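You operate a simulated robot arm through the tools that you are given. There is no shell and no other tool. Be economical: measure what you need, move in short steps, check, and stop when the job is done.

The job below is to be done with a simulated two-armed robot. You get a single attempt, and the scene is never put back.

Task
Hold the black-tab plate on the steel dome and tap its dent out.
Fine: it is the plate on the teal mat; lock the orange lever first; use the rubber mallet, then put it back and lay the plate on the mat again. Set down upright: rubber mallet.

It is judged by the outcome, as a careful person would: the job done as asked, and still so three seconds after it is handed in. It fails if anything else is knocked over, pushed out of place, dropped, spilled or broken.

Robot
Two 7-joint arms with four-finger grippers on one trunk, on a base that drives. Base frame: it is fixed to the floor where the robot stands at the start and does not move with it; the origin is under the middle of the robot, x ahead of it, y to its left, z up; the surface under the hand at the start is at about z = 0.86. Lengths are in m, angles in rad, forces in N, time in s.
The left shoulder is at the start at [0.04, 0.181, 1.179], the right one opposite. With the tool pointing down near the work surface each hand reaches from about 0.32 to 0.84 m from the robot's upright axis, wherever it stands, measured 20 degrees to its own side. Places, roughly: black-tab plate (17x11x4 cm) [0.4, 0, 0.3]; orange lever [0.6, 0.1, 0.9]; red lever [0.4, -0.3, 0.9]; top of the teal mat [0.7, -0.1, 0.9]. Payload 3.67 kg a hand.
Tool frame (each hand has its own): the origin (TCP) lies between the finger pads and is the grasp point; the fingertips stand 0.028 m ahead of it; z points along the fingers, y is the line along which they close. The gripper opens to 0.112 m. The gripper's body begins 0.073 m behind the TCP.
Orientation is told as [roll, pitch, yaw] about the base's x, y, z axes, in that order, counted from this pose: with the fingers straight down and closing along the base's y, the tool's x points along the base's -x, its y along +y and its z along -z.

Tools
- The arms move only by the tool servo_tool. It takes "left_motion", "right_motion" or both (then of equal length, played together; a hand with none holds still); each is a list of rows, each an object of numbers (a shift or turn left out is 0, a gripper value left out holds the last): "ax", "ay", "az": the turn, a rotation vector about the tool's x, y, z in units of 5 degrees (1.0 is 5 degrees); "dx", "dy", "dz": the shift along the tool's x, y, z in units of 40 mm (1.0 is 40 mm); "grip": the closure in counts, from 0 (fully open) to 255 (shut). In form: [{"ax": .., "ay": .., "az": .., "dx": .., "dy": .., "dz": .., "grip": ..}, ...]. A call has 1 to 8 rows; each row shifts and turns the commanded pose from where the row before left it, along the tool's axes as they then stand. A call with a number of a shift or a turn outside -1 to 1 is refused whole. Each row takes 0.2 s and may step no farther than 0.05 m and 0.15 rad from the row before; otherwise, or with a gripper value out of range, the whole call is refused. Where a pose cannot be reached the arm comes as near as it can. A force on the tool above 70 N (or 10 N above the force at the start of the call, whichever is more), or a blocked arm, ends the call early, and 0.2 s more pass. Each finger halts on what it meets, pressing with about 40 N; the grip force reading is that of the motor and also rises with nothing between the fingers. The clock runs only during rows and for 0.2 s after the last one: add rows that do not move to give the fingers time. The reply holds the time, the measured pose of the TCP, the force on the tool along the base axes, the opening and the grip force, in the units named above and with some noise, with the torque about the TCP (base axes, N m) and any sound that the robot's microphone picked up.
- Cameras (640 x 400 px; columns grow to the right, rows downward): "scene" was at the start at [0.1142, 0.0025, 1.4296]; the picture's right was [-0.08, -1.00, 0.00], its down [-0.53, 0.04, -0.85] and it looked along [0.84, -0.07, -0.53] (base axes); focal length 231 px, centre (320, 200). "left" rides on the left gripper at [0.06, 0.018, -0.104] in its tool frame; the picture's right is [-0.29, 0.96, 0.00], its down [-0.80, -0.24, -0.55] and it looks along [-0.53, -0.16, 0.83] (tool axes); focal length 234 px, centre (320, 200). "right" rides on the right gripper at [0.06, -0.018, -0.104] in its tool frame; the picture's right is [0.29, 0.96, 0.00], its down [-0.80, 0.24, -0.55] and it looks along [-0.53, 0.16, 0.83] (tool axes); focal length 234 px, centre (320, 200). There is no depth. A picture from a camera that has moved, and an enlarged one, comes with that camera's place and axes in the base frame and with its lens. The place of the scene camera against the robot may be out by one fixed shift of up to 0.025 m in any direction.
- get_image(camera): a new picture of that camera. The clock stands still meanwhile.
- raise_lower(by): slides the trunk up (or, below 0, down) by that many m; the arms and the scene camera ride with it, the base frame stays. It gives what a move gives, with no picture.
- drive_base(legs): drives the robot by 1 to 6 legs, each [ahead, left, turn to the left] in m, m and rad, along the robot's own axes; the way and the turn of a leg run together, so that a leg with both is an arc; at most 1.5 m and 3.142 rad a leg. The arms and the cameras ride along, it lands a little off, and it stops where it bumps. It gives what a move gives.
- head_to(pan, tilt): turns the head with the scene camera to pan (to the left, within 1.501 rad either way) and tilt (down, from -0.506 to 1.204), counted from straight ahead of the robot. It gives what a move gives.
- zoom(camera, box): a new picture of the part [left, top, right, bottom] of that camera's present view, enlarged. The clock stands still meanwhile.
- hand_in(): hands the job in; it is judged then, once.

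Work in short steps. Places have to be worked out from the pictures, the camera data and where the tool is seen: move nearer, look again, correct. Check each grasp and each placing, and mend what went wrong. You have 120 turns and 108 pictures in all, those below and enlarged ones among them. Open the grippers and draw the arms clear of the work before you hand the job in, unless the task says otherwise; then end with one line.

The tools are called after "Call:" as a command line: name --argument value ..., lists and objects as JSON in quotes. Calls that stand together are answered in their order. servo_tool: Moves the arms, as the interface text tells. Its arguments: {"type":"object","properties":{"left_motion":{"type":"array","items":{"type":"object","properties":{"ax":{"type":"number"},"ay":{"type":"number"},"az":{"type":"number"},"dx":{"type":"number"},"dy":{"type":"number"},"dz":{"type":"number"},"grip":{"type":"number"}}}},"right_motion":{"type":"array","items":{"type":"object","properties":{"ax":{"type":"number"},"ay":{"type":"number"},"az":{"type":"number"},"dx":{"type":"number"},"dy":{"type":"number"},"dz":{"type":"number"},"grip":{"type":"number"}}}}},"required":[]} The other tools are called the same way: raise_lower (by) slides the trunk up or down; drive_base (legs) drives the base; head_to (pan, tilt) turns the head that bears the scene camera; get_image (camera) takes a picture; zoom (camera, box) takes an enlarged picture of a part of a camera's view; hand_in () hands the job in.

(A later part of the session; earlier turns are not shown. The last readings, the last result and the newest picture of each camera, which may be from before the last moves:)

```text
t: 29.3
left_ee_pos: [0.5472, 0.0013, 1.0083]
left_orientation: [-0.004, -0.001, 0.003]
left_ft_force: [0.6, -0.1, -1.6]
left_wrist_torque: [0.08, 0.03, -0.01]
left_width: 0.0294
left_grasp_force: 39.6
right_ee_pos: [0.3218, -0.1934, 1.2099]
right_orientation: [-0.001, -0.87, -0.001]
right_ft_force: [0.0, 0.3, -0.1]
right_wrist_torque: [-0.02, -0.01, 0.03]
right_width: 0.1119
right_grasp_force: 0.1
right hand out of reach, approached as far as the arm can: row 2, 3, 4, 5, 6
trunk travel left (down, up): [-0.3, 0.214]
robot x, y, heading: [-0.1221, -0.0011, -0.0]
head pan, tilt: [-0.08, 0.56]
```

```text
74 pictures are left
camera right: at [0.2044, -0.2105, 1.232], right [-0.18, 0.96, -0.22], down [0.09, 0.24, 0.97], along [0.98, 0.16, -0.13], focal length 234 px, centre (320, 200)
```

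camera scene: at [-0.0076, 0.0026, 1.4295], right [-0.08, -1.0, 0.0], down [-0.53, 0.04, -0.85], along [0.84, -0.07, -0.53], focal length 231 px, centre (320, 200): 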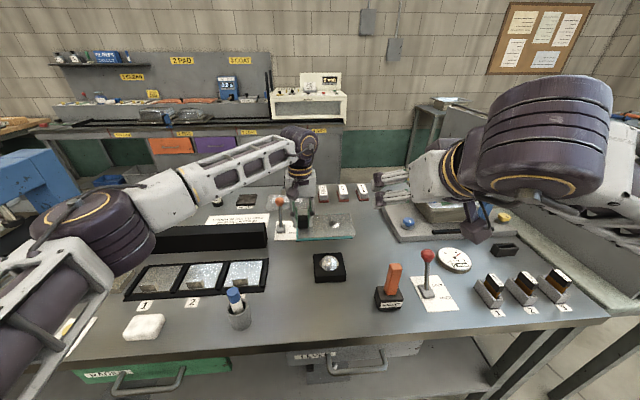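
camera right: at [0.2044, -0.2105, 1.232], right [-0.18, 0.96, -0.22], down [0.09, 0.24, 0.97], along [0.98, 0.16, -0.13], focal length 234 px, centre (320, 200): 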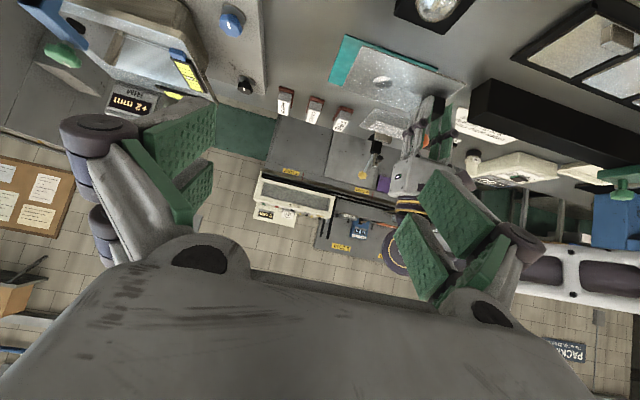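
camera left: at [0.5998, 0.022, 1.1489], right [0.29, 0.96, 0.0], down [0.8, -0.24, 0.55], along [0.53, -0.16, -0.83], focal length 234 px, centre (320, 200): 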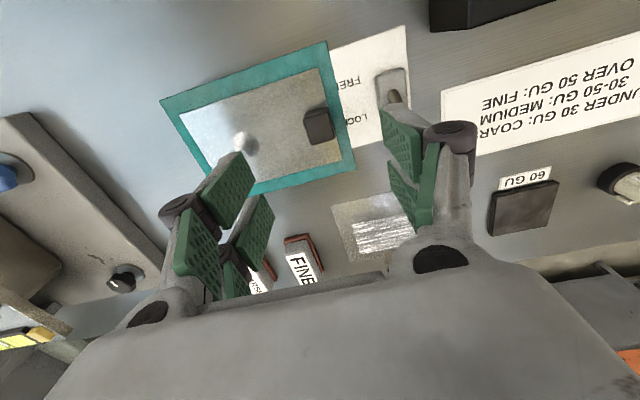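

The pitched grasp needs more room. I shift the left hand 8 cm ahead and back the base up another 0.15 m.

Call:
servo_tool --left_motion '[{"dx": -0.7}, {"dx": -0.7}, {"dx": -0.6}]'

Call:
drive_base --legs '[[-0.15, 0, 0]]'

Call:
servo_tool --right_motion '[{"dx": -0.3, "dy": -0.25}, {"dx": 0.2, "dz": 0.2, "dy": -0.2}, {"dx": 0.2, "dz": 0.2}, {"dx": 0.2, "dz": 0.2}, {}]'

Call:
get_image --camera "right"

Call:
get_image --camera "scene"

```text
t: 30.1
left_ee_pos: [0.6241, -0.0016, 1.0106]
left_orientation: [0.005, -0.006, 0.001]
left_ft_force: [3.8, 9.1, -0.7]
left_wrist_torque: [-0.62, 0.26, 0.02]
left_width: 0.0298
left_grasp_force: 40.0
right_ee_pos: [0.3203, -0.1982, 1.2087]
right_orientation: [0.003, -0.871, -0.004]
right_ft_force: [0.4, -1.7, 1.3]
right_wrist_torque: [0.11, -0.03, 0.13]
right_width: 0.1119
right_grasp_force: 0.1
trunk travel left (down, up): [-0.3, 0.214]
robot x, y, heading: [-0.1229, 0.0025, 0.002]
head pan, tilt: [-0.08, 0.56]
```

```text
t: 31.4
left_ee_pos: [0.4782, 0.0018, 1.0092]
left_orientation: [-0.002, 0.001, 0.003]
left_ft_force: [-0.5, -0.5, -2.0]
left_wrist_torque: [0.11, 0.01, 0.02]
left_width: 0.0297
left_grasp_force: 39.5
right_ee_pos: [0.1768, -0.193, 1.2095]
right_orientation: [-0.002, -0.87, 0.0]
right_ft_force: [0.3, -0.4, 0.5]
right_wrist_torque: [0.03, -0.02, 0.04]
right_width: 0.112
right_grasp_force: 0.0
trunk travel left (down, up): [-0.3, 0.214]
robot x, y, heading: [-0.2709, -0.0006, 0.008]
head pan, tilt: [-0.08, 0.56]
```

```text
t: 32.6
left_ee_pos: [0.4783, 0.0008, 1.01]
left_orientation: [-0.002, -0.001, 0.002]
left_ft_force: [-0.5, -0.6, -1.5]
left_wrist_torque: [0.09, -0.01, 0.02]
left_width: 0.0296
left_grasp_force: 39.7
right_ee_pos: [0.1914, -0.2103, 1.1892]
right_orientation: [-0.001, -0.867, 0.0]
right_ft_force: [-0.2, 0.8, 0.1]
right_wrist_torque: [0.02, 0.0, -0.01]
right_width: 0.112
right_grasp_force: 0.0
right hand out of reach, approached as far as the arm can: row 4
trunk travel left (down, up): [-0.3, 0.214]
robot x, y, heading: [-0.2686, -0.0025, 0.001]
head pan, tilt: [-0.08, 0.56]
```

```text
73 pictures are left
camera right: at [0.0743, -0.2272, 1.2112], right [-0.18, 0.96, -0.22], down [0.09, 0.24, 0.97], along [0.98, 0.16, -0.13], focal length 234 px, centre (320, 200)
```

right: 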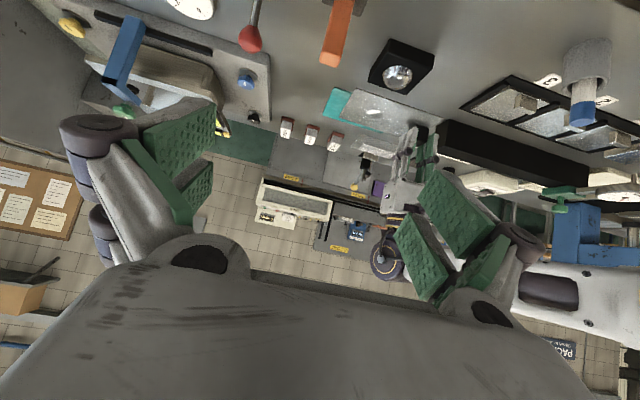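

```text
72 pictures are left
camera scene: at [-0.1552, 0.0023, 1.4296], right [-0.08, -1.0, 0.0], down [-0.53, 0.04, -0.85], along [0.84, -0.07, -0.53], focal length 231 px, centre (320, 200)
```

scene: 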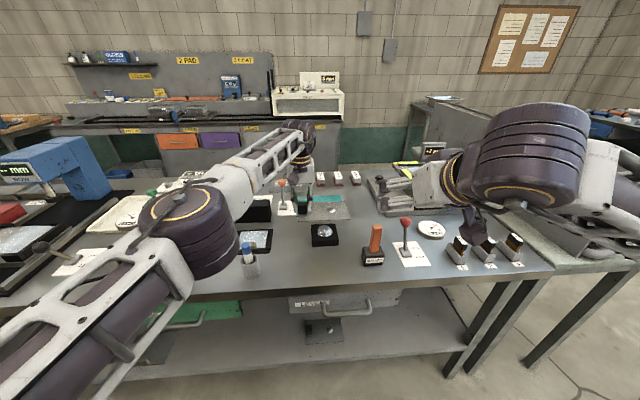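

There is something on the lower shelf, where the "places" list puts a black-tab plate. I look at it before going on.

Call:
zoom --camera "scene" --box '[280, 280, 410, 360]'

Call:
zoom --camera "scene" --box '[260, 165, 440, 275]'

```text
4.92 times, centred on (345, 320) of scene
camera zoom: at [-0.1552, 0.0023, 1.4296], right [-0.08, -1.0, 0.0], down [-0.53, 0.04, -0.85], along [0.84, -0.07, -0.53], focal length 1138 px, centre (197, -391)
```

zoom: 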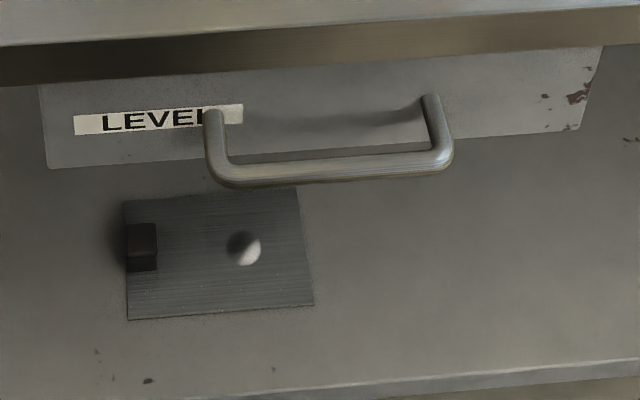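

```text
3.56 times, centred on (350, 220) of scene
camera zoom: at [-0.1552, 0.0023, 1.4296], right [-0.08, -1.0, 0.0], down [-0.53, 0.04, -0.85], along [0.84, -0.07, -0.53], focal length 822 px, centre (213, 129)
```

zoom: 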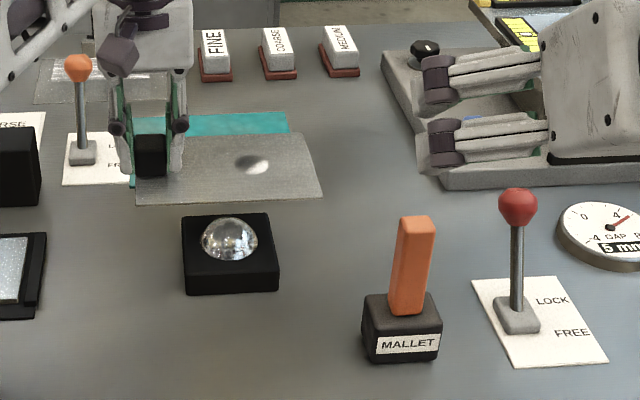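

The shelf plate is only a twin; the job names the one on the mat, which I'm holding. Next I bring the pitched right hand to a pre-grasp about 10 cm behind the mallet handle along the finger direction.

Call:
servo_tool --right_motion '[{"grip": 60, "dz": 0.8, "dx": 0.1}, {"dz": 0.8, "dx": 0.3}, {"dz": 0.8, "dx": 0.4}, {"dz": 0.8, "dx": 0.4}, {"dz": 0.8, "dx": 0.5}, {}]'

Call:
get_image --camera "right"

Call:
zoom --camera "scene" --box '[300, 165, 480, 285]'

```text
t: 34.0
left_ee_pos: [0.4776, 0.0, 1.009]
left_orientation: [-0.002, 0.002, 0.001]
left_ft_force: [-0.4, 0.6, -0.3]
left_wrist_torque: [0.13, 0.03, -0.01]
left_width: 0.0296
left_grasp_force: 40.5
right_ee_pos: [0.2688, -0.2105, 1.0338]
right_orientation: [-0.003, -0.869, -0.001]
right_ft_force: [0.2, -0.4, 0.6]
right_wrist_torque: [-0.03, 0.01, 0.02]
right_width: 0.0857
right_grasp_force: 0.1
trunk travel left (down, up): [-0.3, 0.214]
robot x, y, heading: [-0.2674, 0.0007, 0.002]
head pan, tilt: [-0.08, 0.56]
```

```text
69 pictures are left
camera right: at [0.152, -0.2272, 1.0554], right [-0.18, 0.96, -0.22], down [0.09, 0.24, 0.97], along [0.98, 0.16, -0.13], focal length 234 px, centre (320, 200)
```

right: 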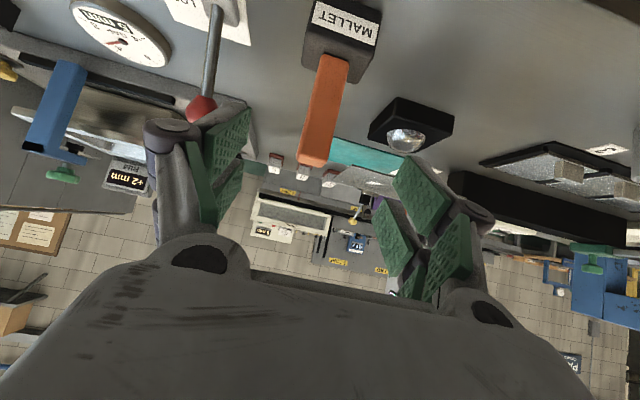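

```text
3.33 times, centred on (390, 225) of scene
camera zoom: at [-0.1548, 0.0024, 1.4296], right [-0.08, -1.0, 0.0], down [-0.53, 0.04, -0.85], along [0.84, -0.07, -0.53], focal length 770 px, centre (87, 117)
```

zoom: 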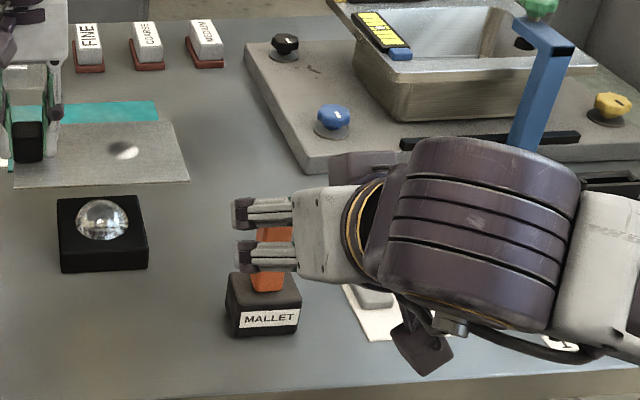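

The handle sits centred between the fingers, with its top at about (0.345, −0.211, 0.99). I advance 10 cm along the finger direction.

Call:
servo_tool --right_motion '[{"dz": 0.5}, {"dz": 0.5}, {"dz": 0.5}, {"dz": 0.5}, {"dz": 0.45}, {}]'

Call:
get_image --camera "right"

Call:
zoom --camera "scene" --box '[300, 165, 480, 285]'

```text
t: 35.4
left_ee_pos: [0.4781, 0.0005, 1.0086]
left_orientation: [-0.002, 0.001, 0.003]
left_ft_force: [-1.1, 0.2, -1.4]
left_wrist_torque: [0.06, 0.0, 0.02]
left_width: 0.0297
left_grasp_force: 40.0
right_ee_pos: [0.3458, -0.2126, 0.9695]
right_orientation: [-0.003, -0.869, -0.001]
right_ft_force: [-0.2, 0.5, 0.2]
right_wrist_torque: [-0.03, -0.01, 0.0]
right_width: 0.0855
right_grasp_force: 0.0
trunk travel left (down, up): [-0.3, 0.214]
robot x, y, heading: [-0.2683, -0.0022, 0.005]
head pan, tilt: [-0.08, 0.56]
```

```text
67 pictures are left
camera right: at [0.2278, -0.2288, 0.9914], right [-0.19, 0.96, -0.22], down [0.09, 0.24, 0.97], along [0.98, 0.16, -0.13], focal length 234 px, centre (320, 200)
```

right: 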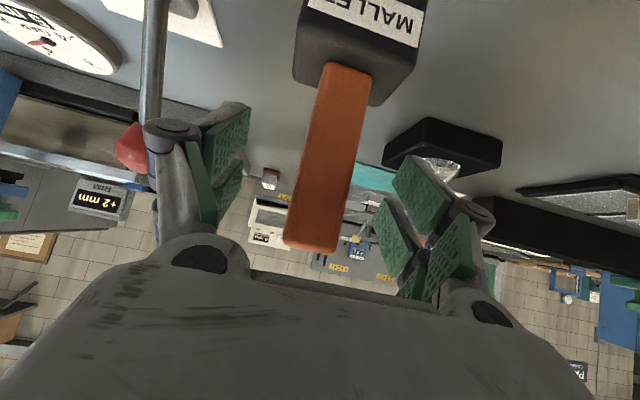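

```text
3.33 times, centred on (390, 225) of scene
camera zoom: at [-0.1549, 0.0022, 1.4296], right [-0.08, -1.0, 0.0], down [-0.53, 0.04, -0.85], along [0.84, -0.07, -0.53], focal length 770 px, centre (87, 117)
```

zoom: 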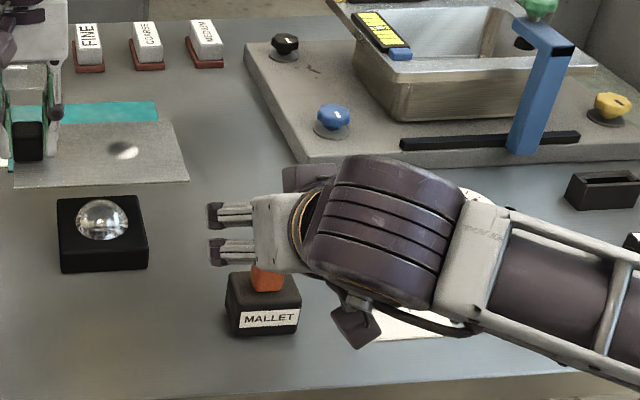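

The handle lies between the pads (the scene shows one finger's links with the palm in front). I close the gripper.

Call:
servo_tool --right_motion '[{"grip": 255}, {}, {}, {}]'

Call:
get_image --camera "right"

```text
t: 36.4
left_ee_pos: [0.4784, 0.0012, 1.0099]
left_orientation: [-0.003, 0.001, 0.002]
left_ft_force: [-0.4, -0.1, -1.2]
left_wrist_torque: [0.06, 0.03, -0.02]
left_width: 0.0296
left_grasp_force: 40.0
right_ee_pos: [0.346, -0.2123, 0.9689]
right_orientation: [0.0, -0.868, 0.001]
right_ft_force: [0.0, -1.2, 0.9]
right_wrist_torque: [0.07, 0.04, 0.02]
right_width: 0.0257
right_grasp_force: 40.0
trunk travel left (down, up): [-0.3, 0.214]
robot x, y, heading: [-0.2683, -0.0001, 0.0]
head pan, tilt: [-0.08, 0.56]
```

```text
65 pictures are left
camera right: at [0.2279, -0.229, 0.9915], right [-0.18, 0.96, -0.22], down [0.09, 0.24, 0.97], along [0.98, 0.16, -0.13], focal length 234 px, centre (320, 200)
```

right: 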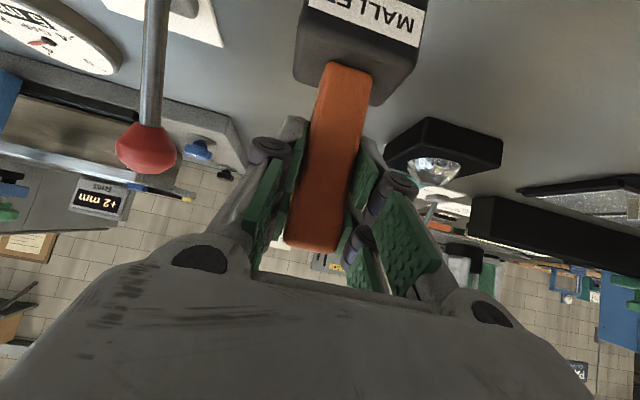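

The handle is gripped at 26 mm; the mallet's return pose is TCP (0.346, −0.212, 0.969). I lift straight up ~12 cm.

Call:
servo_tool --right_motion '[{"dx": -0.3, "dz": -0.26}, {"dx": -0.573, "dz": -0.484}, {"dx": -0.573, "dz": -0.484}, {"dx": -0.573, "dz": -0.484}, {"dx": -0.4, "dz": -0.34}, {}]'

Call:
get_image --camera "right"

Call:
get_image --camera "scene"

```text
t: 37.8
left_ee_pos: [0.4783, 0.0001, 1.0087]
left_orientation: [-0.001, -0.002, 0.001]
left_ft_force: [0.7, 0.3, -2.2]
left_wrist_torque: [0.08, -0.02, 0.02]
left_width: 0.0296
left_grasp_force: 39.8
right_ee_pos: [0.3459, -0.2124, 1.0956]
right_orientation: [0.0, -0.868, 0.0]
right_ft_force: [-0.6, 0.4, -3.4]
right_wrist_torque: [0.02, -0.01, 0.01]
right_width: 0.0255
right_grasp_force: 39.9
trunk travel left (down, up): [-0.3, 0.214]
robot x, y, heading: [-0.2697, 0.0003, 0.002]
head pan, tilt: [-0.08, 0.56]
```

```text
64 pictures are left
camera right: at [0.2281, -0.2291, 1.1181], right [-0.19, 0.96, -0.22], down [0.09, 0.24, 0.97], along [0.98, 0.16, -0.13], focal length 234 px, centre (320, 200)
```

right: 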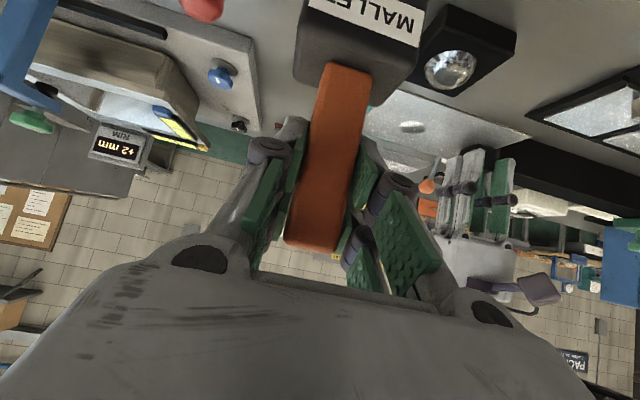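

```text
63 pictures are left
camera scene: at [-0.1541, 0.0019, 1.4295], right [-0.08, -1.0, 0.0], down [-0.53, 0.04, -0.85], along [0.84, -0.07, -0.53], focal length 231 px, centre (320, 200)
```

scene: 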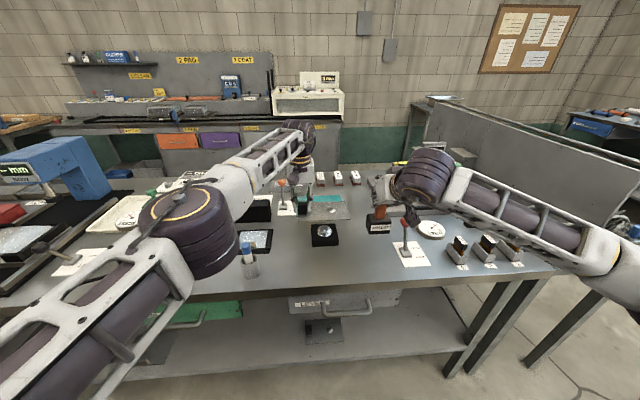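

The mallet is lifted cleanly. I zoom the right and scene views to measure the dome apex and dent more precisely.

Call:
zoom --camera "right" --box '[370, 0, 550, 180]'

Call:
zoom --camera "scene" --box '[280, 180, 380, 260]'

Call:
zoom --camera "left" --box '[100, 0, 420, 250]'

```text
2.22 times, centred on (460, 90) of right
camera zoom: at [0.2281, -0.2291, 1.1181], right [-0.19, 0.96, -0.22], down [0.09, 0.24, 0.97], along [0.98, 0.16, -0.13], focal length 520 px, centre (9, 444)
```

zoom: 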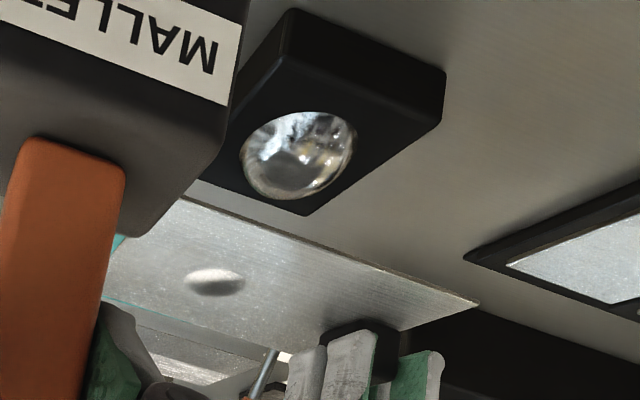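

```text
5.00 times, centred on (330, 220) of scene
camera zoom: at [-0.1541, 0.0019, 1.4295], right [-0.08, -1.0, 0.0], down [-0.53, 0.04, -0.85], along [0.84, -0.07, -0.53], focal length 1156 px, centre (270, 100)
```

zoom: 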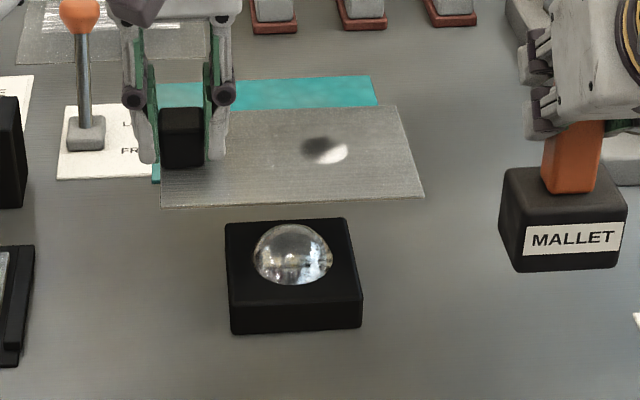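

```text
1.60 times, centred on (260, 125) of left
camera zoom: at [0.4184, 0.0194, 1.1132], right [0.29, 0.96, 0.0], down [0.8, -0.24, 0.55], along [0.53, -0.16, -0.83], focal length 375 px, centre (416, 320)
```

zoom: 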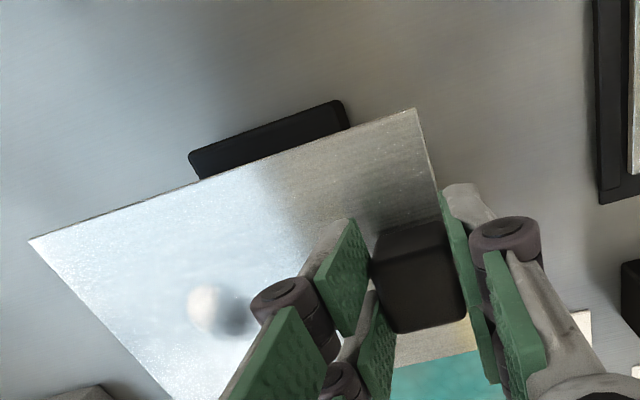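

Several views agree: dome centre ≈ (0.457, −0.073), apex z≈0.91; the dent is 96 mm to −y of the left TCP. I move the left hand to (0.458, 0.023) and lower to just above the dome.

Call:
servo_tool --left_motion '[{"dx": 0.25, "dy": 0.28}, {"dx": 0.25, "dy": 0.28}, {"dz": 0.5}, {"dz": 0.5}, {"dz": 0.1}, {}]'

Call:
zoom --camera "scene" --box '[280, 180, 380, 260]'

Call:
zoom --camera "right" --box '[370, 0, 550, 180]'

```text
t: 39.2
left_ee_pos: [0.4575, 0.0232, 0.964]
left_orientation: [-0.001, -0.001, 0.002]
left_ft_force: [0.1, -0.4, -1.0]
left_wrist_torque: [0.08, 0.03, 0.01]
left_width: 0.0296
left_grasp_force: 39.8
right_ee_pos: [0.3451, -0.2112, 1.0957]
right_orientation: [-0.001, -0.869, -0.001]
right_ft_force: [0.1, 0.6, -3.2]
right_wrist_torque: [0.02, -0.02, 0.03]
right_width: 0.0253
right_grasp_force: 40.3
trunk travel left (down, up): [-0.3, 0.214]
robot x, y, heading: [-0.2672, 0.0021, 0.002]
head pan, tilt: [-0.08, 0.56]
```

```text
5.00 times, centred on (330, 220) of scene
camera zoom: at [-0.1539, 0.0024, 1.4295], right [-0.08, -1.0, 0.0], down [-0.53, 0.04, -0.85], along [0.84, -0.07, -0.53], focal length 1156 px, centre (270, 100)
```

zoom: 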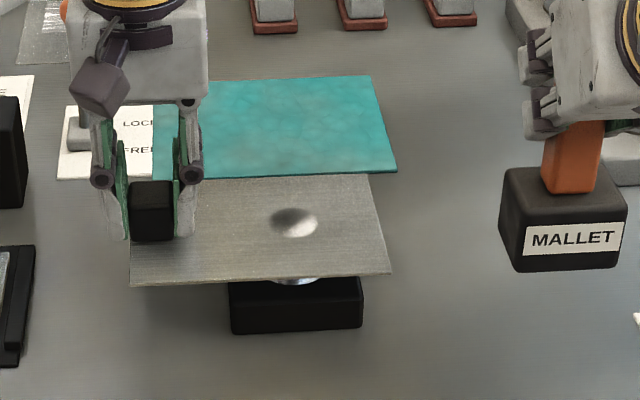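

```text
2.22 times, centred on (460, 90) of right
camera zoom: at [0.2283, -0.2288, 1.118], right [-0.19, 0.96, -0.22], down [0.09, 0.24, 0.97], along [0.98, 0.16, -0.13], focal length 520 px, centre (9, 444)
```

zoom: 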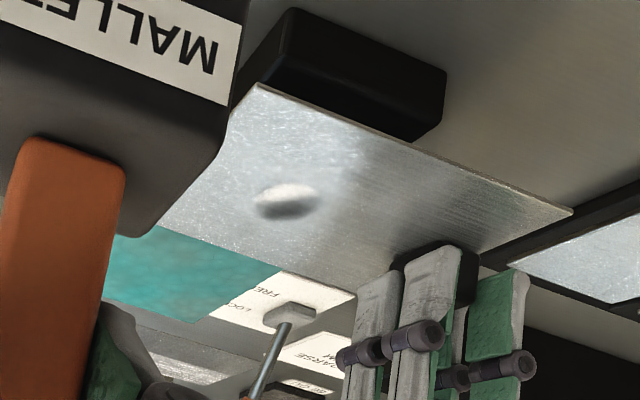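

The dent is roughly over the dome, though the views suggest it may be ~5 mm short in x. I first find the contact height by lowering gently.

Call:
servo_tool --left_motion '[{"dx": -0.12, "dy": 0.04}, {"dz": 0.08}, {"dz": 0.08}, {}]'

Call:
servo_tool --left_motion '[{"dz": 0.06}, {"dz": 0.06}, {}]'

```text
t: 40.2
left_ee_pos: [0.464, 0.0246, 0.9571]
left_orientation: [-0.004, -0.001, 0.0]
left_ft_force: [-0.4, 0.3, 2.0]
left_wrist_torque: [-0.23, -0.02, 0.06]
left_width: 0.0296
left_grasp_force: 39.3
right_ee_pos: [0.346, -0.2117, 1.0952]
right_orientation: [-0.001, -0.871, 0.002]
right_ft_force: [-0.7, 0.1, -2.9]
right_wrist_torque: [0.02, -0.01, 0.0]
right_width: 0.0253
right_grasp_force: 40.0
trunk travel left (down, up): [-0.3, 0.214]
robot x, y, heading: [-0.27, -0.0012, 0.003]
head pan, tilt: [-0.08, 0.56]
```

```text
t: 41.0
left_ee_pos: [0.4623, 0.0269, 0.954]
left_orientation: [0.0, -0.002, 0.005]
left_ft_force: [-0.9, 3.4, 7.4]
left_wrist_torque: [-0.6, -0.02, 0.1]
left_width: 0.0299
left_grasp_force: 39.2
right_ee_pos: [0.3454, -0.2109, 1.0959]
right_orientation: [-0.003, -0.869, 0.001]
right_ft_force: [-0.1, 0.3, -3.1]
right_wrist_torque: [0.0, 0.03, 0.02]
right_width: 0.0253
right_grasp_force: 39.9
trunk travel left (down, up): [-0.3, 0.214]
robot x, y, heading: [-0.2678, 0.0043, 0.001]
head pan, tilt: [-0.08, 0.56]
```

Contact came at TCP z≈0.956, and the wrist torque locates the contact about 94 mm from the TCP. I take a couple of still readings to estimate the contact point better.

Call:
servo_tool --left_motion '[{"dz": 0.1}, {}]'

Call:
servo_tool --left_motion '[{}]'

Call:
servo_tool --left_motion '[{}]'

Call:
zoom --camera "scene" --box '[280, 180, 380, 260]'

Call:
zoom --camera "right" --box '[370, 0, 550, 180]'

```text
t: 41.6
left_ee_pos: [0.4633, 0.0259, 0.9519]
left_orientation: [-0.003, -0.001, 0.004]
left_ft_force: [1.5, 5.4, 10.7]
left_wrist_torque: [-0.93, -0.07, 0.17]
left_width: 0.03
left_grasp_force: 39.5
right_ee_pos: [0.3456, -0.2108, 1.0973]
right_orientation: [-0.001, -0.868, 0.0]
right_ft_force: [0.4, -0.6, -2.0]
right_wrist_torque: [0.01, 0.0, -0.03]
right_width: 0.0256
right_grasp_force: 40.6
trunk travel left (down, up): [-0.3, 0.214]
robot x, y, heading: [-0.2679, -0.0006, 0.003]
head pan, tilt: [-0.08, 0.56]
```

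```text
t: 42.0
left_ee_pos: [0.4626, 0.0249, 0.9503]
left_orientation: [-0.003, -0.004, 0.003]
left_ft_force: [1.5, 4.7, 10.6]
left_wrist_torque: [-0.91, -0.05, 0.17]
left_width: 0.0299
left_grasp_force: 40.0
right_ee_pos: [0.3451, -0.2103, 1.0966]
right_orientation: [-0.002, -0.868, 0.0]
right_ft_force: [0.3, -0.8, -3.0]
right_wrist_torque: [0.01, 0.0, -0.02]
right_width: 0.0255
right_grasp_force: 40.1
trunk travel left (down, up): [-0.3, 0.214]
robot x, y, heading: [-0.2675, 0.0005, 0.005]
head pan, tilt: [-0.08, 0.56]
```

```text
t: 42.4
left_ee_pos: [0.4626, 0.0239, 0.9499]
left_orientation: [-0.005, -0.001, 0.003]
left_ft_force: [1.2, 5.1, 10.5]
left_wrist_torque: [-0.89, -0.07, 0.16]
left_width: 0.0299
left_grasp_force: 39.7
right_ee_pos: [0.3449, -0.2111, 1.0962]
right_orientation: [-0.003, -0.869, 0.001]
right_ft_force: [0.2, 0.5, -2.9]
right_wrist_torque: [0.01, -0.01, -0.04]
right_width: 0.0253
right_grasp_force: 40.4
trunk travel left (down, up): [-0.3, 0.214]
robot x, y, heading: [-0.2698, -0.0023, 0.002]
head pan, tilt: [-0.08, 0.56]
```

```text
5.00 times, centred on (330, 220) of scene
camera zoom: at [-0.1554, 0.003, 1.4296], right [-0.08, -1.0, 0.0], down [-0.53, 0.04, -0.85], along [0.84, -0.07, -0.53], focal length 1156 px, centre (270, 100)
```

zoom: 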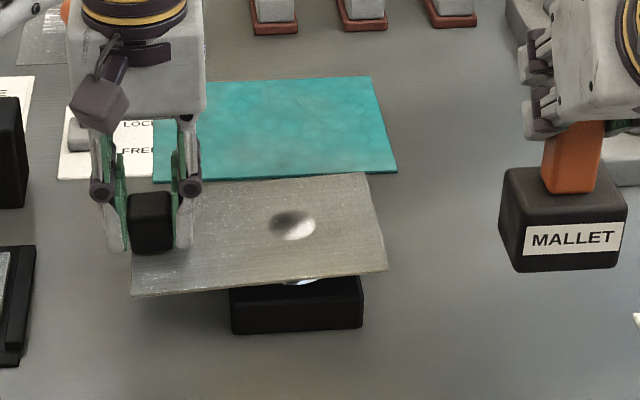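

```text
2.22 times, centred on (460, 90) of right
camera zoom: at [0.2271, -0.2283, 1.1187], right [-0.18, 0.96, -0.22], down [0.09, 0.24, 0.97], along [0.98, 0.16, -0.13], focal length 520 px, centre (9, 444)
```

zoom: 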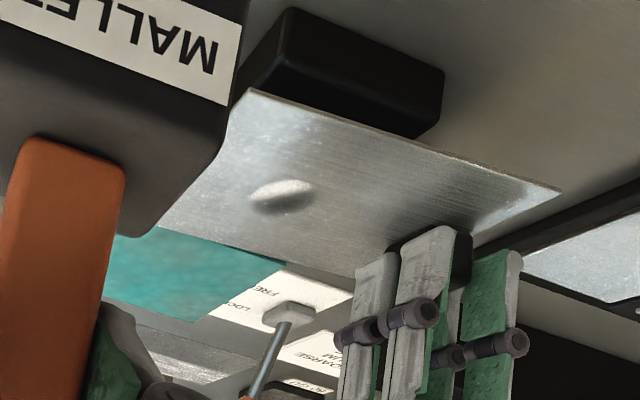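

The contact is at about TCP + (0.002, −0.098), within ~3 mm of the dent, which is good. The plate tilted a few degrees under the press, so I raise back to the contact height to level it.

Call:
servo_tool --left_motion '[{"dz": -0.1}, {"dz": -0.05}, {}]'

Call:
zoom --camera "scene" --box '[280, 180, 380, 260]'

```text
t: 43.2
left_ee_pos: [0.463, 0.0241, 0.9557]
left_orientation: [-0.003, 0.0, 0.001]
left_ft_force: [0.0, -0.1, -3.0]
left_wrist_torque: [0.06, 0.02, 0.0]
left_width: 0.0299
left_grasp_force: 40.2
right_ee_pos: [0.346, -0.212, 1.0953]
right_orientation: [-0.001, -0.869, 0.001]
right_ft_force: [0.0, 0.2, -2.7]
right_wrist_torque: [0.01, -0.02, 0.0]
right_width: 0.0252
right_grasp_force: 40.1
trunk travel left (down, up): [-0.3, 0.214]
robot x, y, heading: [-0.2698, 0.0015, 0.003]
head pan, tilt: [-0.08, 0.56]
```

```text
5.00 times, centred on (330, 220) of scene
camera zoom: at [-0.1541, 0.002, 1.4295], right [-0.08, -1.0, 0.0], down [-0.53, 0.04, -0.85], along [0.84, -0.07, -0.53], focal length 1156 px, centre (270, 100)
```

zoom: 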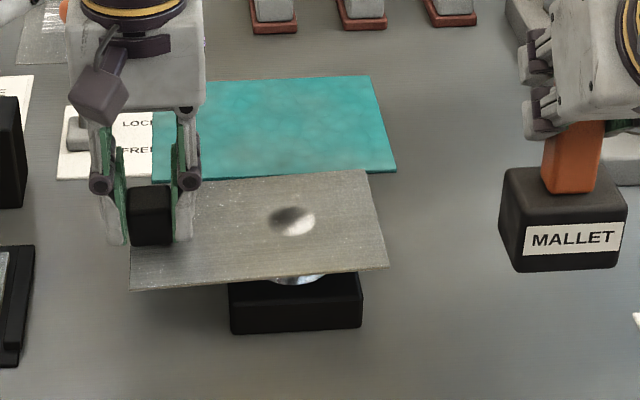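

Contact is released. About 2° of tilt remains, so I roll the left hand to level the plate and settle it lightly on the dome.

Call:
servo_tool --left_motion '[{"ax": -0.4, "dz": -0.05}, {}, {"dz": 0.04}, {}]'

Call:
zoom --camera "scene" --box '[280, 180, 380, 260]'

```text
t: 44.2
left_ee_pos: [0.4623, 0.024, 0.9566]
left_orientation: [0.031, 0.0, 0.0]
left_ft_force: [0.3, 0.4, -2.9]
left_wrist_torque: [0.03, 0.06, -0.02]
left_width: 0.0298
left_grasp_force: 39.9
right_ee_pos: [0.346, -0.2123, 1.0957]
right_orientation: [0.001, -0.868, -0.001]
right_ft_force: [0.2, 0.0, -3.4]
right_wrist_torque: [-0.01, 0.01, 0.0]
right_width: 0.0256
right_grasp_force: 40.5
trunk travel left (down, up): [-0.3, 0.214]
robot x, y, heading: [-0.2675, -0.0024, 0.003]
head pan, tilt: [-0.08, 0.56]
```

```text
5.00 times, centred on (330, 220) of scene
camera zoom: at [-0.1542, 0.0021, 1.4295], right [-0.08, -1.0, 0.0], down [-0.53, 0.04, -0.85], along [0.84, -0.07, -0.53], focal length 1156 px, centre (270, 100)
```

zoom: 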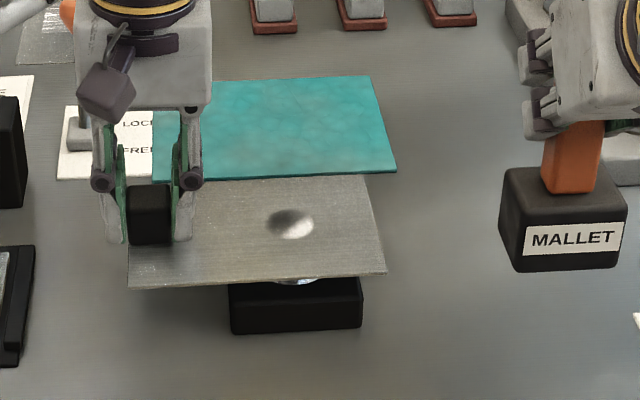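

The plate is level. I turn the right hand (with mallet) by +20° yaw for clearance and move most of the way toward the dome at safe height.

Call:
servo_tool --right_motion '[{"ax": -0.764, "az": -0.645}, {"ax": -0.764, "az": -0.645}, {"ax": -0.764, "az": -0.645}, {"ax": -0.764, "az": -0.645}, {"dx": -0.506, "dy": 0.46, "dz": 0.6}, {"dx": -0.506, "dy": 0.46, "dz": 0.6}, {"dx": -0.506, "dy": 0.46, "dz": 0.6}, {}]'

Call:
get_image --camera "scene"

Call:
get_image --camera "right"

```text
t: 46.0
left_ee_pos: [0.4627, 0.0241, 0.9566]
left_orientation: [0.033, 0.002, 0.004]
left_ft_force: [0.2, -0.1, -1.4]
left_wrist_torque: [0.09, 0.03, 0.03]
left_width: 0.0296
left_grasp_force: 40.2
right_ee_pos: [0.4158, -0.1269, 1.0977]
right_orientation: [-0.001, -0.867, 0.348]
right_ft_force: [0.3, 0.1, -2.2]
right_wrist_torque: [-0.01, 0.01, 0.01]
right_width: 0.0256
right_grasp_force: 39.7
trunk travel left (down, up): [-0.3, 0.214]
robot x, y, heading: [-0.2682, -0.0007, 0.003]
head pan, tilt: [-0.08, 0.56]
```

```text
53 pictures are left
camera scene: at [-0.1547, 0.0015, 1.4295], right [-0.08, -1.0, 0.0], down [-0.53, 0.04, -0.85], along [0.84, -0.07, -0.53], focal length 231 px, centre (320, 200)
```

scene: 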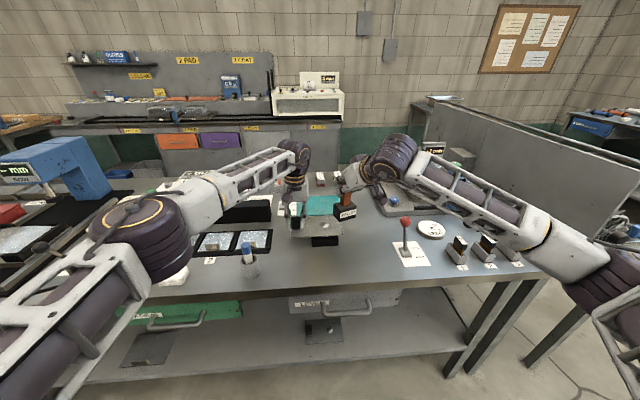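

```text
52 pictures are left
camera right: at [0.3105, -0.1841, 1.1191], right [-0.5, 0.84, -0.22], down [0.0, 0.26, 0.97], along [0.87, 0.48, -0.13], focal length 234 px, centre (320, 200)
```

right: 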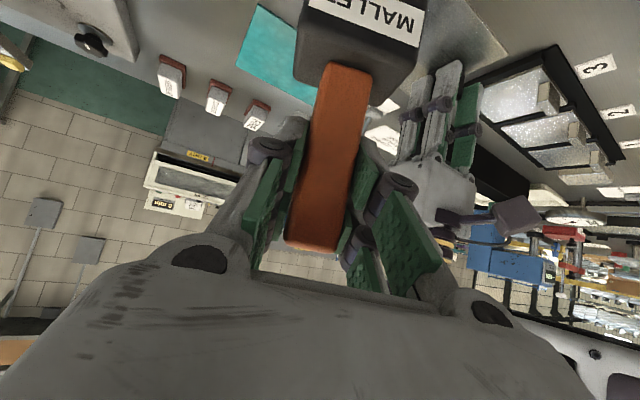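

Clearances look fine so far. I make half of the remaining move and check with a zoom.

Call:
servo_tool --right_motion '[{"dx": -0.25, "dy": 0.22, "dz": 0.3}, {"dx": -0.25, "dy": 0.22, "dz": 0.3}, {}]'

Call:
zoom --camera "scene" --box '[260, 130, 440, 260]'

Call:
get_image --camera "left"

```text
t: 46.8
left_ee_pos: [0.4637, 0.0247, 0.9573]
left_orientation: [0.034, 0.001, 0.001]
left_ft_force: [0.1, 0.5, 0.1]
left_wrist_torque: [-0.02, 0.05, 0.02]
left_width: 0.0298
left_grasp_force: 40.1
right_ee_pos: [0.438, -0.0987, 1.097]
right_orientation: [0.0, -0.87, 0.349]
right_ft_force: [0.2, 0.6, -3.8]
right_wrist_torque: [0.03, -0.04, 0.03]
right_width: 0.0255
right_grasp_force: 39.6
trunk travel left (down, up): [-0.3, 0.214]
robot x, y, heading: [-0.2678, -0.0031, 0.005]
head pan, tilt: [-0.08, 0.56]
```

```text
3.08 times, centred on (350, 195) of scene
camera zoom: at [-0.1544, 0.0019, 1.4295], right [-0.08, -1.0, 0.0], down [-0.53, 0.04, -0.85], along [0.84, -0.07, -0.53], focal length 711 px, centre (228, 215)
```

zoom: 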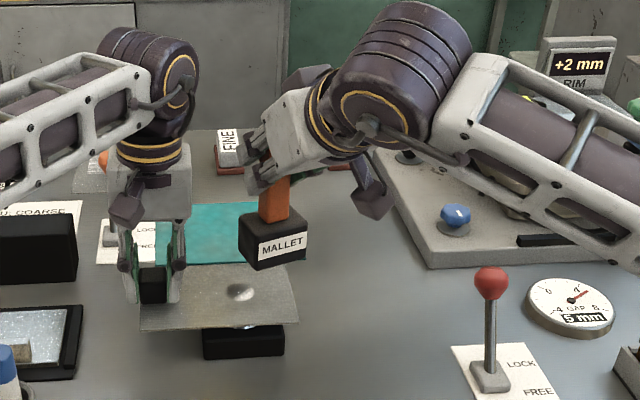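

```text
50 pictures are left
camera left: at [0.403, 0.0393, 1.0615], right [0.29, 0.96, 0.03], down [0.8, -0.26, 0.55], along [0.53, -0.13, -0.84], focal length 234 px, centre (320, 200)
```

left: 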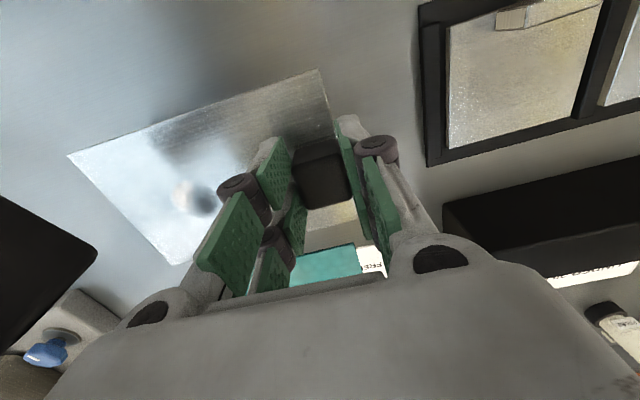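

Good clearance. I complete the move so the mallet head is above the dent.

Call:
servo_tool --right_motion '[{"dx": -0.25, "dy": 0.21, "dz": 0.3}, {"dx": -0.25, "dy": 0.21, "dz": 0.3}, {}]'

Call:
zoom --camera "scene" --box '[260, 130, 440, 260]'

Call:
get_image --camera "left"

```text
t: 47.6
left_ee_pos: [0.4626, 0.0248, 0.9567]
left_orientation: [0.032, 0.001, 0.002]
left_ft_force: [0.5, -0.6, 1.8]
left_wrist_torque: [-0.15, -0.02, 0.02]
left_width: 0.0296
left_grasp_force: 40.0
right_ee_pos: [0.4618, -0.0731, 1.0967]
right_orientation: [-0.001, -0.869, 0.349]
right_ft_force: [0.1, -1.1, -2.7]
right_wrist_torque: [0.01, -0.01, 0.03]
right_width: 0.0255
right_grasp_force: 40.4
trunk travel left (down, up): [-0.3, 0.214]
robot x, y, heading: [-0.2668, -0.0011, 0.002]
head pan, tilt: [-0.08, 0.56]
```

```text
3.08 times, centred on (350, 195) of scene
camera zoom: at [-0.1545, 0.002, 1.4295], right [-0.08, -1.0, 0.0], down [-0.53, 0.04, -0.85], along [0.84, -0.07, -0.53], focal length 711 px, centre (228, 215)
```

zoom: 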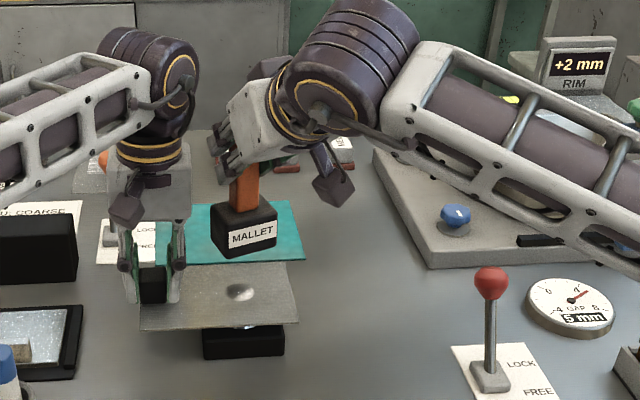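

```text
48 pictures are left
camera left: at [0.4029, 0.0393, 1.0616], right [0.29, 0.96, 0.03], down [0.8, -0.26, 0.55], along [0.53, -0.13, -0.84], focal length 234 px, centre (320, 200)
```

left: 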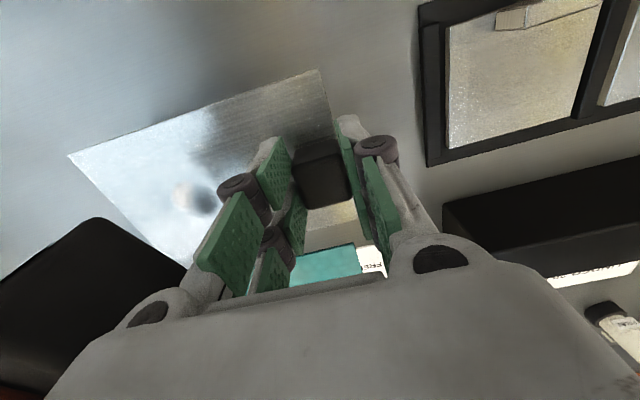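

Positioned, with the plate resting lightly on the dome. I lower the mallet to ~1 cm above the plate.

Call:
servo_tool --right_motion '[{"dx": 0.35, "dz": 0.3}, {"dx": 0.35, "dz": 0.3}, {"dx": 0.3, "dz": 0.25}, {}]'

Call:
zoom --camera "scene" --box '[270, 170, 400, 260]'

Call:
zoom --camera "left" --box '[40, 60, 360, 300]'

```text
t: 48.6
left_ee_pos: [0.4641, 0.0247, 0.9573]
left_orientation: [0.034, 0.0, 0.003]
left_ft_force: [-0.1, 0.3, 2.1]
left_wrist_torque: [-0.25, -0.02, 0.03]
left_width: 0.0296
left_grasp_force: 40.2
right_ee_pos: [0.4615, -0.0723, 1.0448]
right_orientation: [-0.002, -0.869, 0.351]
right_ft_force: [0.5, -0.5, -3.2]
right_wrist_torque: [0.01, -0.03, 0.01]
right_width: 0.0254
right_grasp_force: 39.8
trunk travel left (down, up): [-0.3, 0.214]
robot x, y, heading: [-0.2683, 0.0029, 0.01]
head pan, tilt: [-0.08, 0.56]
```

```text
4.44 times, centred on (335, 215) of scene
camera zoom: at [-0.1545, 0.0024, 1.4295], right [-0.08, -1.0, 0.0], down [-0.53, 0.04, -0.85], along [0.84, -0.07, -0.53], focal length 1027 px, centre (253, 133)
```

zoom: 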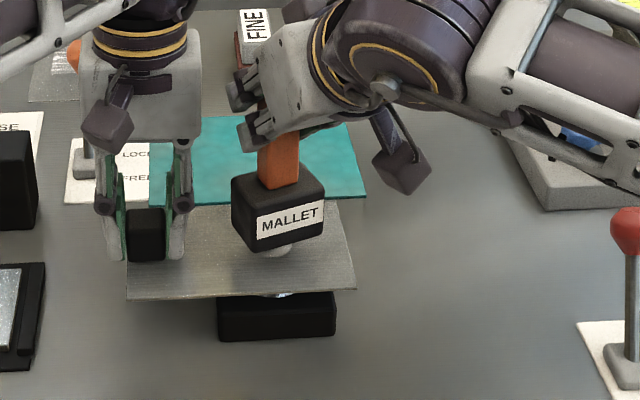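

```text
1.67 times, centred on (200, 180) of left
camera zoom: at [0.4029, 0.0396, 1.0615], right [0.29, 0.96, 0.03], down [0.8, -0.26, 0.55], along [0.53, -0.13, -0.84], focal length 390 px, centre (520, 233)
```

zoom: 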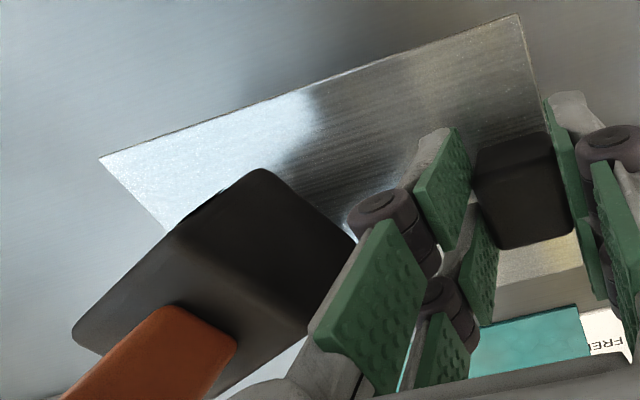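

The mallet lines up with the dent. I do one gentle tap: down ~18 mm and straight back.

Call:
servo_tool --right_motion '[{"dx": 0.344, "dz": 0.29}, {"dx": -0.344, "dz": -0.29}, {}]'

```text
t: 49.4
left_ee_pos: [0.4621, 0.0242, 0.956]
left_orientation: [0.033, 0.002, 0.0]
left_ft_force: [-0.4, 0.8, 0.8]
left_wrist_torque: [-0.2, 0.06, -0.08]
left_width: 0.0298
left_grasp_force: 39.4
right_ee_pos: [0.4596, -0.075, 1.0435]
right_orientation: [-0.002, -0.869, 0.35]
right_ft_force: [0.7, -0.4, -2.8]
right_wrist_torque: [0.03, -0.02, -0.01]
right_width: 0.0254
right_grasp_force: 39.7
trunk travel left (down, up): [-0.3, 0.214]
robot x, y, heading: [-0.2675, -0.0011, 0.007]
head pan, tilt: [-0.08, 0.56]
```

No sound or force, so it probably just fell short. I lower in small steps to find contact.

Call:
servo_tool --right_motion '[{"dx": 0.344, "dz": 0.29}, {}]'

Call:
servo_tool --right_motion '[{"dx": 0.06, "dz": 0.05}, {}]'

Call:
zoom --camera "scene" --box '[270, 170, 400, 260]'

```text
t: 50.0
left_ee_pos: [0.4621, 0.0258, 0.9574]
left_orientation: [0.03, 0.0, 0.001]
left_ft_force: [-0.2, -0.2, 1.8]
left_wrist_torque: [-0.3, -0.02, -0.03]
left_width: 0.0298
left_grasp_force: 39.6
right_ee_pos: [0.4613, -0.0748, 1.0255]
right_orientation: [0.0, -0.869, 0.35]
right_ft_force: [-0.1, 0.4, -3.2]
right_wrist_torque: [0.04, 0.0, -0.01]
right_width: 0.0255
right_grasp_force: 39.8
trunk travel left (down, up): [-0.3, 0.214]
robot x, y, heading: [-0.2672, -0.0016, 0.002]
head pan, tilt: [-0.08, 0.56]
```

```text
t: 50.6
left_ee_pos: [0.4629, 0.0247, 0.9574]
left_orientation: [0.033, -0.004, 0.005]
left_ft_force: [3.5, -1.2, -2.5]
left_wrist_torque: [-0.12, -0.42, 0.25]
left_width: 0.0297
left_grasp_force: 40.6
right_ee_pos: [0.4615, -0.0731, 1.0236]
right_orientation: [0.001, -0.873, 0.35]
right_ft_force: [-1.2, -0.5, 9.4]
right_wrist_torque: [0.08, 0.39, 0.06]
right_width: 0.0259
right_grasp_force: 40.0
trunk travel left (down, up): [-0.3, 0.214]
robot x, y, heading: [-0.2699, -0.0051, 0.005]
head pan, tilt: [-0.08, 0.56]
```

```text
4.44 times, centred on (335, 215) of scene
camera zoom: at [-0.1551, 0.0021, 1.4296], right [-0.08, -1.0, 0.0], down [-0.53, 0.04, -0.85], along [0.84, -0.07, -0.53], focal length 1027 px, centre (253, 133)
```

zoom: 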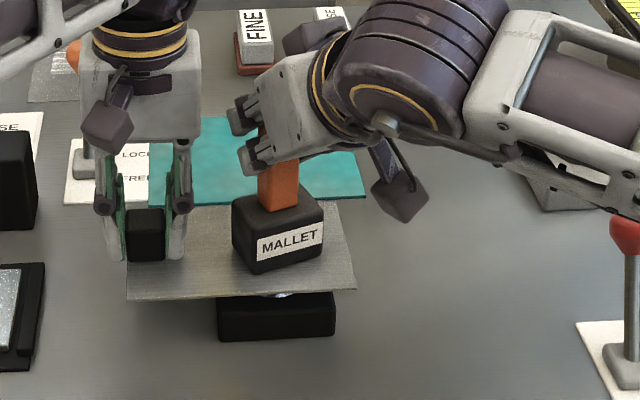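

Contact is at right TCP z≈1.0245. I now make a real tap: up 16 mm, down with ~3 mm overtravel, up again.

Call:
servo_tool --right_motion '[{"dx": -0.3, "dz": -0.253}, {}, {"dx": 0.344, "dz": 0.29}, {"dx": -0.344, "dz": -0.29}, {}]'

Call:
zoom --camera "scene" --box '[270, 170, 400, 260]'

```text
t: 51.8
left_ee_pos: [0.4634, 0.0245, 0.9566]
left_orientation: [0.033, -0.001, 0.001]
left_ft_force: [0.2, 0.0, 2.1]
left_wrist_torque: [-0.27, 0.03, -0.08]
left_width: 0.0296
left_grasp_force: 40.5
right_ee_pos: [0.4628, -0.0726, 1.0376]
right_orientation: [-0.003, -0.866, 0.35]
right_ft_force: [0.7, 0.4, -3.2]
right_wrist_torque: [0.0, -0.04, 0.02]
right_width: 0.0252
right_grasp_force: 40.0
trunk travel left (down, up): [-0.3, 0.214]
robot x, y, heading: [-0.2727, -0.0007, 0.001]
head pan, tilt: [-0.08, 0.56]
```

```text
4.44 times, centred on (335, 215) of scene
camera zoom: at [-0.1546, 0.0023, 1.4295], right [-0.08, -1.0, 0.0], down [-0.53, 0.04, -0.85], along [0.84, -0.07, -0.53], focal length 1027 px, centre (253, 133)
```

zoom: 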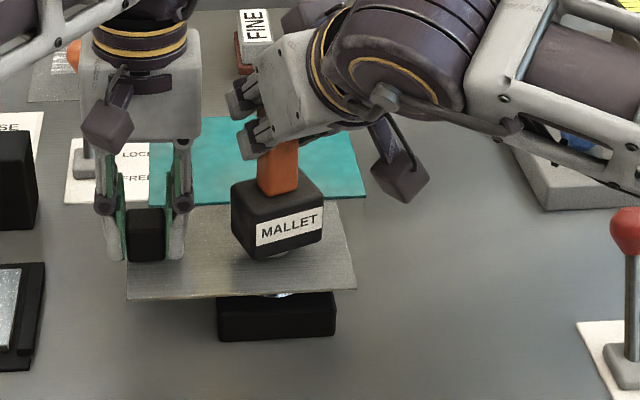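

No tap sound yet. I tap a little harder, with a bigger stroke and slightly more overtravel.

Call:
servo_tool --right_motion '[{"dx": -0.3, "dz": -0.253}, {"dx": 0.74, "dz": 0.625}, {"dx": -0.5, "dz": -0.42}, {}]'

Call:
zoom --camera "left" --box '[40, 60, 360, 300]'

```text
t: 52.8
left_ee_pos: [0.4623, 0.0249, 0.9577]
left_orientation: [0.033, 0.0, 0.002]
left_ft_force: [-0.7, 0.3, 1.9]
left_wrist_torque: [-0.25, 0.03, -0.01]
left_width: 0.0298
left_grasp_force: 39.8
right_ee_pos: [0.4658, -0.0715, 1.0411]
right_orientation: [-0.002, -0.868, 0.35]
right_ft_force: [0.6, -1.1, -3.2]
right_wrist_torque: [-0.03, 0.0, 0.0]
right_width: 0.0257
right_grasp_force: 40.0
trunk travel left (down, up): [-0.3, 0.214]
robot x, y, heading: [-0.2708, -0.0008, 0.001]
head pan, tilt: [-0.08, 0.56]
```

```text
1.67 times, centred on (200, 180) of left
camera zoom: at [0.4028, 0.0395, 1.0617], right [0.29, 0.96, 0.03], down [0.8, -0.26, 0.55], along [0.53, -0.13, -0.84], focal length 390 px, centre (520, 233)
```

zoom: 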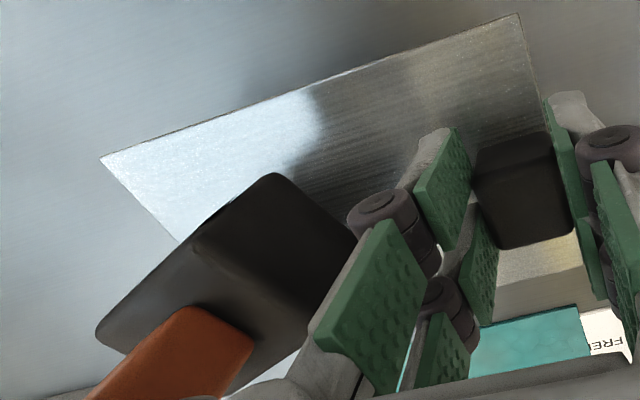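

Still silent; the arm may lag behind short rows. I strike down with a hold row to let it land, and read the force.

Call:
servo_tool --right_motion '[{"dx": 0.46, "dz": 0.39}, {}]'

```text
t: 53.4
left_ee_pos: [0.4632, 0.0242, 0.9575]
left_orientation: [0.033, -0.003, 0.003]
left_ft_force: [5.6, -0.4, -5.3]
left_wrist_torque: [0.07, -0.26, 0.42]
left_width: 0.0298
left_grasp_force: 39.0
right_ee_pos: [0.4637, -0.0731, 1.0233]
right_orientation: [-0.002, -0.876, 0.35]
right_ft_force: [-2.6, -0.9, 16.6]
right_wrist_torque: [0.13, 0.29, 0.1]
right_width: 0.0255
right_grasp_force: 40.0
trunk travel left (down, up): [-0.3, 0.214]
robot x, y, heading: [-0.2718, 0.0009, 0.006]
head pan, tilt: [-0.08, 0.56]
```

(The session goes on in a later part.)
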